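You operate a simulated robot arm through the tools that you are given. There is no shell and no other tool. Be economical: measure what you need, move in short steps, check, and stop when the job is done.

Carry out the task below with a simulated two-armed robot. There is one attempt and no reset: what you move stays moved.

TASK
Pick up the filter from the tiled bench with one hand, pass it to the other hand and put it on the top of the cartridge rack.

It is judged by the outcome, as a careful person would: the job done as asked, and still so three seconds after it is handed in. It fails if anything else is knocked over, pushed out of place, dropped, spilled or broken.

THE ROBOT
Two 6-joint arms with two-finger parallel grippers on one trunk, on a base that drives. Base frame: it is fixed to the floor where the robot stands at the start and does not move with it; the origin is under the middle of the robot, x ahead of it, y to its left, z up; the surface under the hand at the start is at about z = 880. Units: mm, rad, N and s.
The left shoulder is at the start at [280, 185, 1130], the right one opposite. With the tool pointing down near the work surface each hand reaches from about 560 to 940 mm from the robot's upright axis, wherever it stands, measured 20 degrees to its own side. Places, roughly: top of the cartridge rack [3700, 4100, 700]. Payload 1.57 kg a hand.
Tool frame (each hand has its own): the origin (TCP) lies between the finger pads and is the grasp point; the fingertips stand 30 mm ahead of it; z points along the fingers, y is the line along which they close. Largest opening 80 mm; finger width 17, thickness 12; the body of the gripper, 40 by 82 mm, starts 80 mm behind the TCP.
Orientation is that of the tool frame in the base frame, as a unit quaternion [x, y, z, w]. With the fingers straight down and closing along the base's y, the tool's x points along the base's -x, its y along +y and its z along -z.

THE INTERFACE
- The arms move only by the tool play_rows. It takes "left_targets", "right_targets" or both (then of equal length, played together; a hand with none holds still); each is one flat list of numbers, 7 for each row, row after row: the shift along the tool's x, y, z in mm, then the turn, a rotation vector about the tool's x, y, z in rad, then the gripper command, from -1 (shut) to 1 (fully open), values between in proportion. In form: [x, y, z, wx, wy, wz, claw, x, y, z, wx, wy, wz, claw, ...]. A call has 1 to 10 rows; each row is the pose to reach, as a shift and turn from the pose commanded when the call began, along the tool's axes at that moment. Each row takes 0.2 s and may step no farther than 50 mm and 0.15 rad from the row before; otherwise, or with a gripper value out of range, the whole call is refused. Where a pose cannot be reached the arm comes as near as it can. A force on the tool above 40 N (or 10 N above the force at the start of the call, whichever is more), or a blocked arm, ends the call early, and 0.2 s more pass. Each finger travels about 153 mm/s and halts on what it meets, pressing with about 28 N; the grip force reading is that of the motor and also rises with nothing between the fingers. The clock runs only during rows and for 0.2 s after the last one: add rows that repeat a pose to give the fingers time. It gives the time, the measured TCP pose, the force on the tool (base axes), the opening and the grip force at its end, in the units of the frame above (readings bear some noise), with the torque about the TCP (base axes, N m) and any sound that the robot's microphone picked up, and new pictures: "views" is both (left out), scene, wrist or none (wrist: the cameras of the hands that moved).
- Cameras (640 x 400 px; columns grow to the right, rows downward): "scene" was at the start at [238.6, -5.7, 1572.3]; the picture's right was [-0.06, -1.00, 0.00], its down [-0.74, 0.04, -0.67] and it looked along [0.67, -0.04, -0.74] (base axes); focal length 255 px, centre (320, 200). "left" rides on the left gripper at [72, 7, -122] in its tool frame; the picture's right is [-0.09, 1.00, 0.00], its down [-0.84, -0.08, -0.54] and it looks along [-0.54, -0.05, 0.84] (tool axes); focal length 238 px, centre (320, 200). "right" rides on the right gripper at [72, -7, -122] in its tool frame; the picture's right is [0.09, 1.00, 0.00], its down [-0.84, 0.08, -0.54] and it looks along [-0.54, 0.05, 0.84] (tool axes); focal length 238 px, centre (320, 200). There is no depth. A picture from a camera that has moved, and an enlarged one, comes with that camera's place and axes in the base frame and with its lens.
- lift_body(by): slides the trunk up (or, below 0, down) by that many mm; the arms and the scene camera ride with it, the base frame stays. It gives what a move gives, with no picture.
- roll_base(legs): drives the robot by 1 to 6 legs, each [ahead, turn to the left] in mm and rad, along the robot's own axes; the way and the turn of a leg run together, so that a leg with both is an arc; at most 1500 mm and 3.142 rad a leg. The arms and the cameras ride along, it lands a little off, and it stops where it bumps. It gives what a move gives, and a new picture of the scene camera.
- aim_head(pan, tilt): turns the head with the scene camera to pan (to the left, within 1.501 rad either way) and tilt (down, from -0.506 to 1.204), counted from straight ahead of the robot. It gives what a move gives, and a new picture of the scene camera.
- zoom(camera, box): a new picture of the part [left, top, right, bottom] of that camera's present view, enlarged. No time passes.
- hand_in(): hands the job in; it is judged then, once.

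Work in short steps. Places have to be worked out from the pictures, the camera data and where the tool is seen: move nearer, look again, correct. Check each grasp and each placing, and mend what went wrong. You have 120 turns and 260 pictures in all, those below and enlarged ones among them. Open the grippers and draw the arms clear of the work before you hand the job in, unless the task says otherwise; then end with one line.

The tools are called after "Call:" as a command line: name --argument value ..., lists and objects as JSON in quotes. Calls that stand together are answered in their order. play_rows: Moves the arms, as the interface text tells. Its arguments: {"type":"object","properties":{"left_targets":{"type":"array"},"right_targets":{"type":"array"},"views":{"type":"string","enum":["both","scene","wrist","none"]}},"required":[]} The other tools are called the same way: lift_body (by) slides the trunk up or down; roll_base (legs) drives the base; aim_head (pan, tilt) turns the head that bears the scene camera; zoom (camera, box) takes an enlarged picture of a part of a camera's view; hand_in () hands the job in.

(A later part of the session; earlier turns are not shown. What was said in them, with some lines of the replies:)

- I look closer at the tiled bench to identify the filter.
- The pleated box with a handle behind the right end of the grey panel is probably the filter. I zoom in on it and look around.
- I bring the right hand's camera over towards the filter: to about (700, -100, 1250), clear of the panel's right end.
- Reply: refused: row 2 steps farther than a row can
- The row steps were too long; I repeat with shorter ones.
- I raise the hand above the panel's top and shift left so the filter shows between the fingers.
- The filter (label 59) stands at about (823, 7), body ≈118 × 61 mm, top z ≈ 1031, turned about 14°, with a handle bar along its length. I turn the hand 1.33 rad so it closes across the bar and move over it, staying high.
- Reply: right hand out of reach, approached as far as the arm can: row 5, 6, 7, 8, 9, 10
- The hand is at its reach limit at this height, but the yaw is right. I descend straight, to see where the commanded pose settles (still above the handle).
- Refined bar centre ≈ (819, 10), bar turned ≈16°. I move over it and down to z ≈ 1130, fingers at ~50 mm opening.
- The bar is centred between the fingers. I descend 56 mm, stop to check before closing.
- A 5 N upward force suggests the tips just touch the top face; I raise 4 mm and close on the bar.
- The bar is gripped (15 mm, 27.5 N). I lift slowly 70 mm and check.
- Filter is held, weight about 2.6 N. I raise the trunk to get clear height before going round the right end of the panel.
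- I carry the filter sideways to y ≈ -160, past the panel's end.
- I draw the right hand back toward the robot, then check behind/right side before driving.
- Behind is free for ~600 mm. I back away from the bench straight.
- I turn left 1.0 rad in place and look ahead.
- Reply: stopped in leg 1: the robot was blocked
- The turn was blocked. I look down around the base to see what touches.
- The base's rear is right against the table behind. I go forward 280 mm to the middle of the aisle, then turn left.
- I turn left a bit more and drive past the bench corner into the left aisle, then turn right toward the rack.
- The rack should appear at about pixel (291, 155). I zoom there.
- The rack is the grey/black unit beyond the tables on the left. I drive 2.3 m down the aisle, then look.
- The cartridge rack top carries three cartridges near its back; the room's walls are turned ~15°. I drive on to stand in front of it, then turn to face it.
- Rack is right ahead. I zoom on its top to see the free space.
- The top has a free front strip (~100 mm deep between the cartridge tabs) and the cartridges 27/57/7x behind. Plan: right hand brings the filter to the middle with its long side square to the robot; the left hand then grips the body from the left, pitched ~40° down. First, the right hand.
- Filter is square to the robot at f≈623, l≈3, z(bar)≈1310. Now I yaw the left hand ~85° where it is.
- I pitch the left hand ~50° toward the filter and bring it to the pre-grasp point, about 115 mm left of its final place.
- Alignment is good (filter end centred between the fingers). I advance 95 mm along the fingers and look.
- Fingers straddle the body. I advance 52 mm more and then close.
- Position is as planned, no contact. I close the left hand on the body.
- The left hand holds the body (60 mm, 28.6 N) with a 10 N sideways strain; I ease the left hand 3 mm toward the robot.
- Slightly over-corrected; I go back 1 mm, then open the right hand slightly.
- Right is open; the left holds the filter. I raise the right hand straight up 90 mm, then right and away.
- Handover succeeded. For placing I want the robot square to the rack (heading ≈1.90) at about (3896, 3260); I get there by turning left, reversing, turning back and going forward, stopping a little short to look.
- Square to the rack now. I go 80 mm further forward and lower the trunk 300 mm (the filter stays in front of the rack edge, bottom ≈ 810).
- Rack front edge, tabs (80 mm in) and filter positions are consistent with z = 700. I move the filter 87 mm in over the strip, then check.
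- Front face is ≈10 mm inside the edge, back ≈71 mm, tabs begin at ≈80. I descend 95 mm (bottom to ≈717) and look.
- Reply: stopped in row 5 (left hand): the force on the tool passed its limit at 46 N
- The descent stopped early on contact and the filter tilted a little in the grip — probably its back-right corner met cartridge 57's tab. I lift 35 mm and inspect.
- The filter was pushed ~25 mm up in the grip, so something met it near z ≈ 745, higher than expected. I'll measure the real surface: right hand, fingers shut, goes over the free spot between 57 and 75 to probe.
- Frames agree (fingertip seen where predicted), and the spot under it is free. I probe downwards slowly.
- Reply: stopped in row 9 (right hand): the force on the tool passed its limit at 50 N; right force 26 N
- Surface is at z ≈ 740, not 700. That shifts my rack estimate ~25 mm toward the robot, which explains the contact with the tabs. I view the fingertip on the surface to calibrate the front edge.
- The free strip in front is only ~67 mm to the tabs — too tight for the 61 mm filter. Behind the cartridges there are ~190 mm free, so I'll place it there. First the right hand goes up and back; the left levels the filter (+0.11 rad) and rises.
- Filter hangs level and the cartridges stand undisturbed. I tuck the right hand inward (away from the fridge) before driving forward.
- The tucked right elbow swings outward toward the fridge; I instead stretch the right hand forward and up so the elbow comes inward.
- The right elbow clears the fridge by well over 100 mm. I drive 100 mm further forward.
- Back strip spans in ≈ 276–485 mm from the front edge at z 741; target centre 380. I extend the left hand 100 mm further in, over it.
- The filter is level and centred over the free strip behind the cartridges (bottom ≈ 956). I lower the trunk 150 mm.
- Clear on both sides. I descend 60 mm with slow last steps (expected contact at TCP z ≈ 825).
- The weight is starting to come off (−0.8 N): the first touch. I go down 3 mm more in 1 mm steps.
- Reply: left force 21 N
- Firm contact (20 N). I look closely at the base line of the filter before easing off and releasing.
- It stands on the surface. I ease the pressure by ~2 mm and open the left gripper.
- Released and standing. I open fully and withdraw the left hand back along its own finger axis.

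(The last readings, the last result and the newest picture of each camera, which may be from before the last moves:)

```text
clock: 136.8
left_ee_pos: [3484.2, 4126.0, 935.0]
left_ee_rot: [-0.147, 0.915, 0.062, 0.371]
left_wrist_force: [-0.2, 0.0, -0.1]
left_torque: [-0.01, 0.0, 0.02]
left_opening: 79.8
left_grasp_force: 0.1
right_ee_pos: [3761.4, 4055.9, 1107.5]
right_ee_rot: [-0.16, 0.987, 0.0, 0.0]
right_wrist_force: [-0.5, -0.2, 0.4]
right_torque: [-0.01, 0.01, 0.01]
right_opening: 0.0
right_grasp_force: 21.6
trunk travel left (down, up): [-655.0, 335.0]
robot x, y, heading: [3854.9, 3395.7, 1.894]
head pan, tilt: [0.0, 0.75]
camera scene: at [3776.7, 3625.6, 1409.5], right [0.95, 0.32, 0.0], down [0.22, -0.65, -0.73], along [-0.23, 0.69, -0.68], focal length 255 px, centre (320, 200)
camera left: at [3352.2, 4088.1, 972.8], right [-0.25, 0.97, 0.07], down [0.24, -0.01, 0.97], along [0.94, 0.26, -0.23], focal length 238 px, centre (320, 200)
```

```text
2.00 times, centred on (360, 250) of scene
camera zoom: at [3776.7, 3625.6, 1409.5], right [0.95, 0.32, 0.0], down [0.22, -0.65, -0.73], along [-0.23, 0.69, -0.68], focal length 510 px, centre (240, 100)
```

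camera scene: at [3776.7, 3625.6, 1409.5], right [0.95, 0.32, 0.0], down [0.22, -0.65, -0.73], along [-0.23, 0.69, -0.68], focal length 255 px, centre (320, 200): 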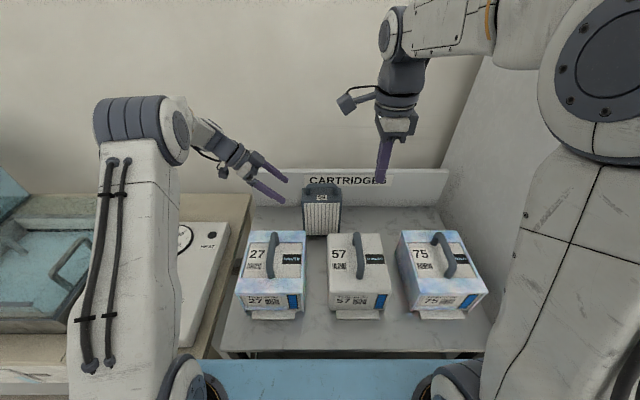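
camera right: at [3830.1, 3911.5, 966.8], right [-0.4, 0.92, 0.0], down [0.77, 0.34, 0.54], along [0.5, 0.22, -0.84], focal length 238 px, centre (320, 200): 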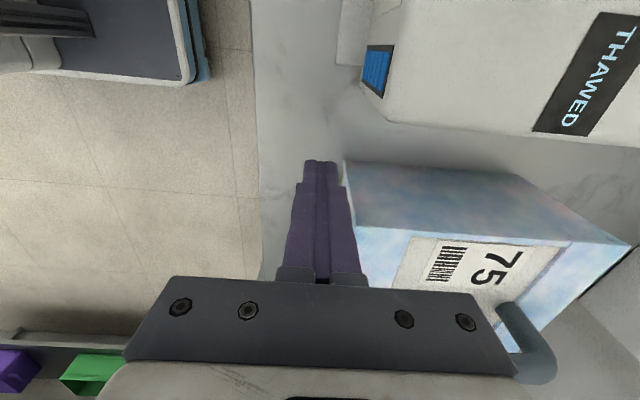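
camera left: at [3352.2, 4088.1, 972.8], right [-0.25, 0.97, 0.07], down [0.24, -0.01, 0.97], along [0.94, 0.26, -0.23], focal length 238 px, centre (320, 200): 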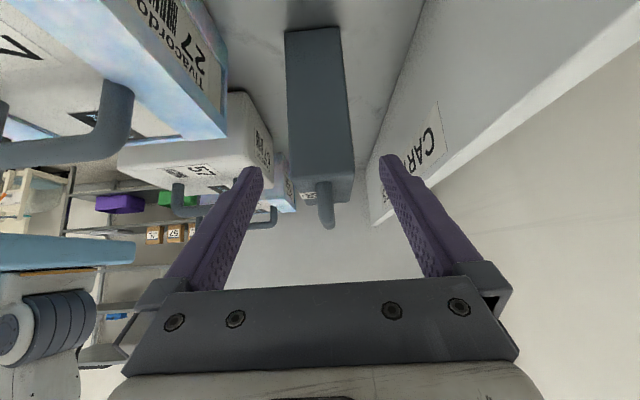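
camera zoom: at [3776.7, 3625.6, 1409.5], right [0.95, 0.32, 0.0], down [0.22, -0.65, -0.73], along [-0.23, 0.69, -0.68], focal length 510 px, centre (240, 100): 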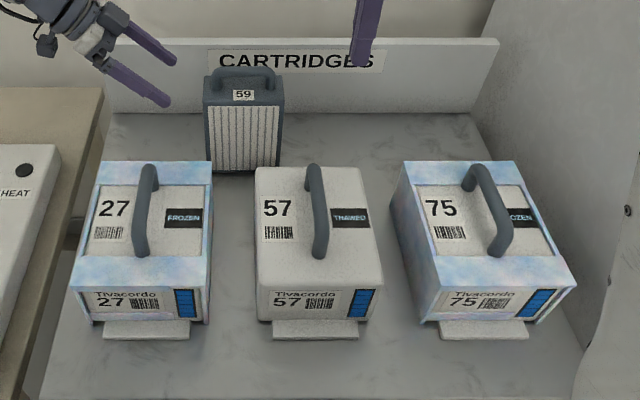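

The filter stands upright behind the cartridges, which are undisturbed. I raise the trunk, open the right gripper and back off so the arms are clear.

Call:
lift_body --by 250

Call:
play_rows --right_targets '[0, 0, 0, 0, 0, 0, 1, 0, 0, 0, 0, 0, 0, 1, 0, 0, 0, 0, 0, 0, 1]' --views "none"

Call:
roll_base --legs '[[-450, 0]]'

Call:
zoom --camera "scene" --box '[220, 100, 460, 300]'

```text
clock: 139.3
left_ee_pos: [3484.5, 4124.5, 1185.1]
left_ee_rot: [-0.147, 0.915, 0.063, 0.371]
left_wrist_force: [0.2, -0.3, -0.3]
left_torque: [0.0, 0.0, 0.02]
left_opening: 79.9
left_grasp_force: 0.0
right_ee_pos: [3762.1, 4056.4, 1357.6]
right_ee_rot: [-0.161, 0.987, -0.001, 0.0]
right_wrist_force: [-1.1, 0.1, -0.7]
right_torque: [0.0, 0.0, 0.02]
right_opening: 0.3
right_grasp_force: 21.0
trunk travel left (down, up): [-905.0, 85.0]
robot x, y, heading: [3855.3, 3399.9, 1.893]
head pan, tilt: [0.0, 0.75]
```

```text
clock: 140.2
left_ee_pos: [3484.1, 4125.8, 1184.4]
left_ee_rot: [-0.148, 0.915, 0.063, 0.37]
left_wrist_force: [0.1, 0.3, 0.4]
left_torque: [0.01, 0.02, 0.01]
left_opening: 79.9
left_grasp_force: 0.1
right_ee_pos: [3762.2, 4056.0, 1357.2]
right_ee_rot: [-0.161, 0.987, 0.0, 0.0]
right_wrist_force: [0.0, -0.1, -0.1]
right_torque: [-0.02, 0.0, -0.03]
right_opening: 80.1
right_grasp_force: 0.0
trunk travel left (down, up): [-905.0, 85.0]
robot x, y, heading: [3854.0, 3397.7, 1.896]
head pan, tilt: [0.0, 0.75]
```

```text
clock: 142.8
left_ee_pos: [3624.2, 3699.8, 1184.5]
left_ee_rot: [-0.149, 0.915, 0.063, 0.37]
left_wrist_force: [0.5, 0.6, -0.3]
left_torque: [0.0, -0.03, -0.01]
left_opening: 80.1
left_grasp_force: 0.0
right_ee_pos: [3902.2, 3631.2, 1357.1]
right_ee_rot: [-0.162, 0.987, 0.0, -0.001]
right_wrist_force: [0.1, 0.5, 0.2]
right_torque: [0.03, 0.0, 0.01]
right_opening: 80.1
right_grasp_force: 0.1
trunk travel left (down, up): [-905.0, 85.0]
robot x, y, heading: [3998.0, 2975.9, 1.897]
head pan, tilt: [0.0, 0.75]
camera scene: at [3918.1, 3201.3, 1659.5], right [0.95, 0.32, 0.0], down [0.22, -0.65, -0.73], along [-0.23, 0.69, -0.68], focal length 255 px, centre (320, 200)
```

scene: 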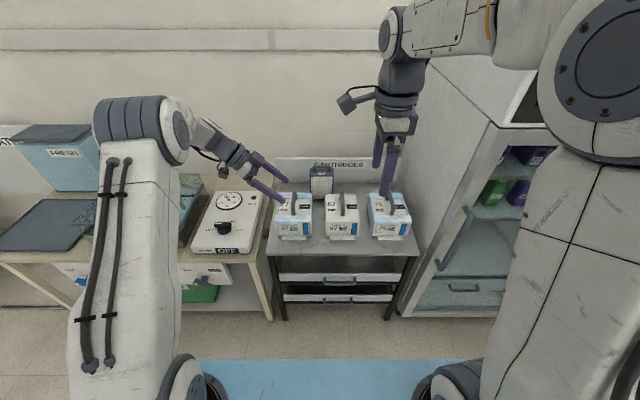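

```text
2.00 times, centred on (340, 200) of scene
camera zoom: at [3918.1, 3201.3, 1659.5], right [0.95, 0.32, 0.0], down [0.22, -0.65, -0.73], along [-0.23, 0.69, -0.68], focal length 510 px, centre (280, 200)
```

zoom: 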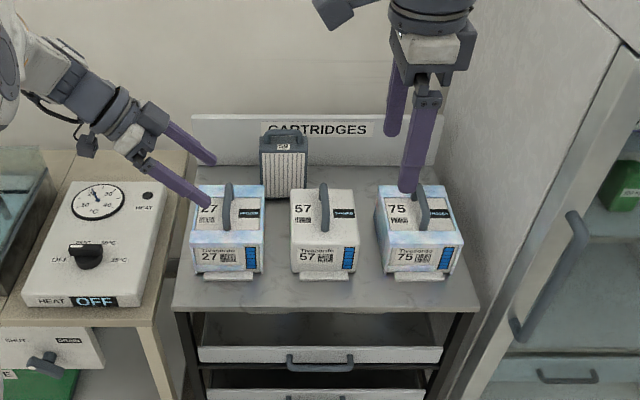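

The filter stands upright on the rack top, the cartridges are in place, and both grippers are open and clear. I hand the job in.

Call:
hand_in

```text
The job is handed in.
```

The filter was picked up with the right hand and passed to the left. It now stands upright on top of the cartridge rack, behind the three cartridges. On the first lowering it pressed briefly on something there, most likely a cartridge tab, but the cartridges looked unmoved in the later pictures.
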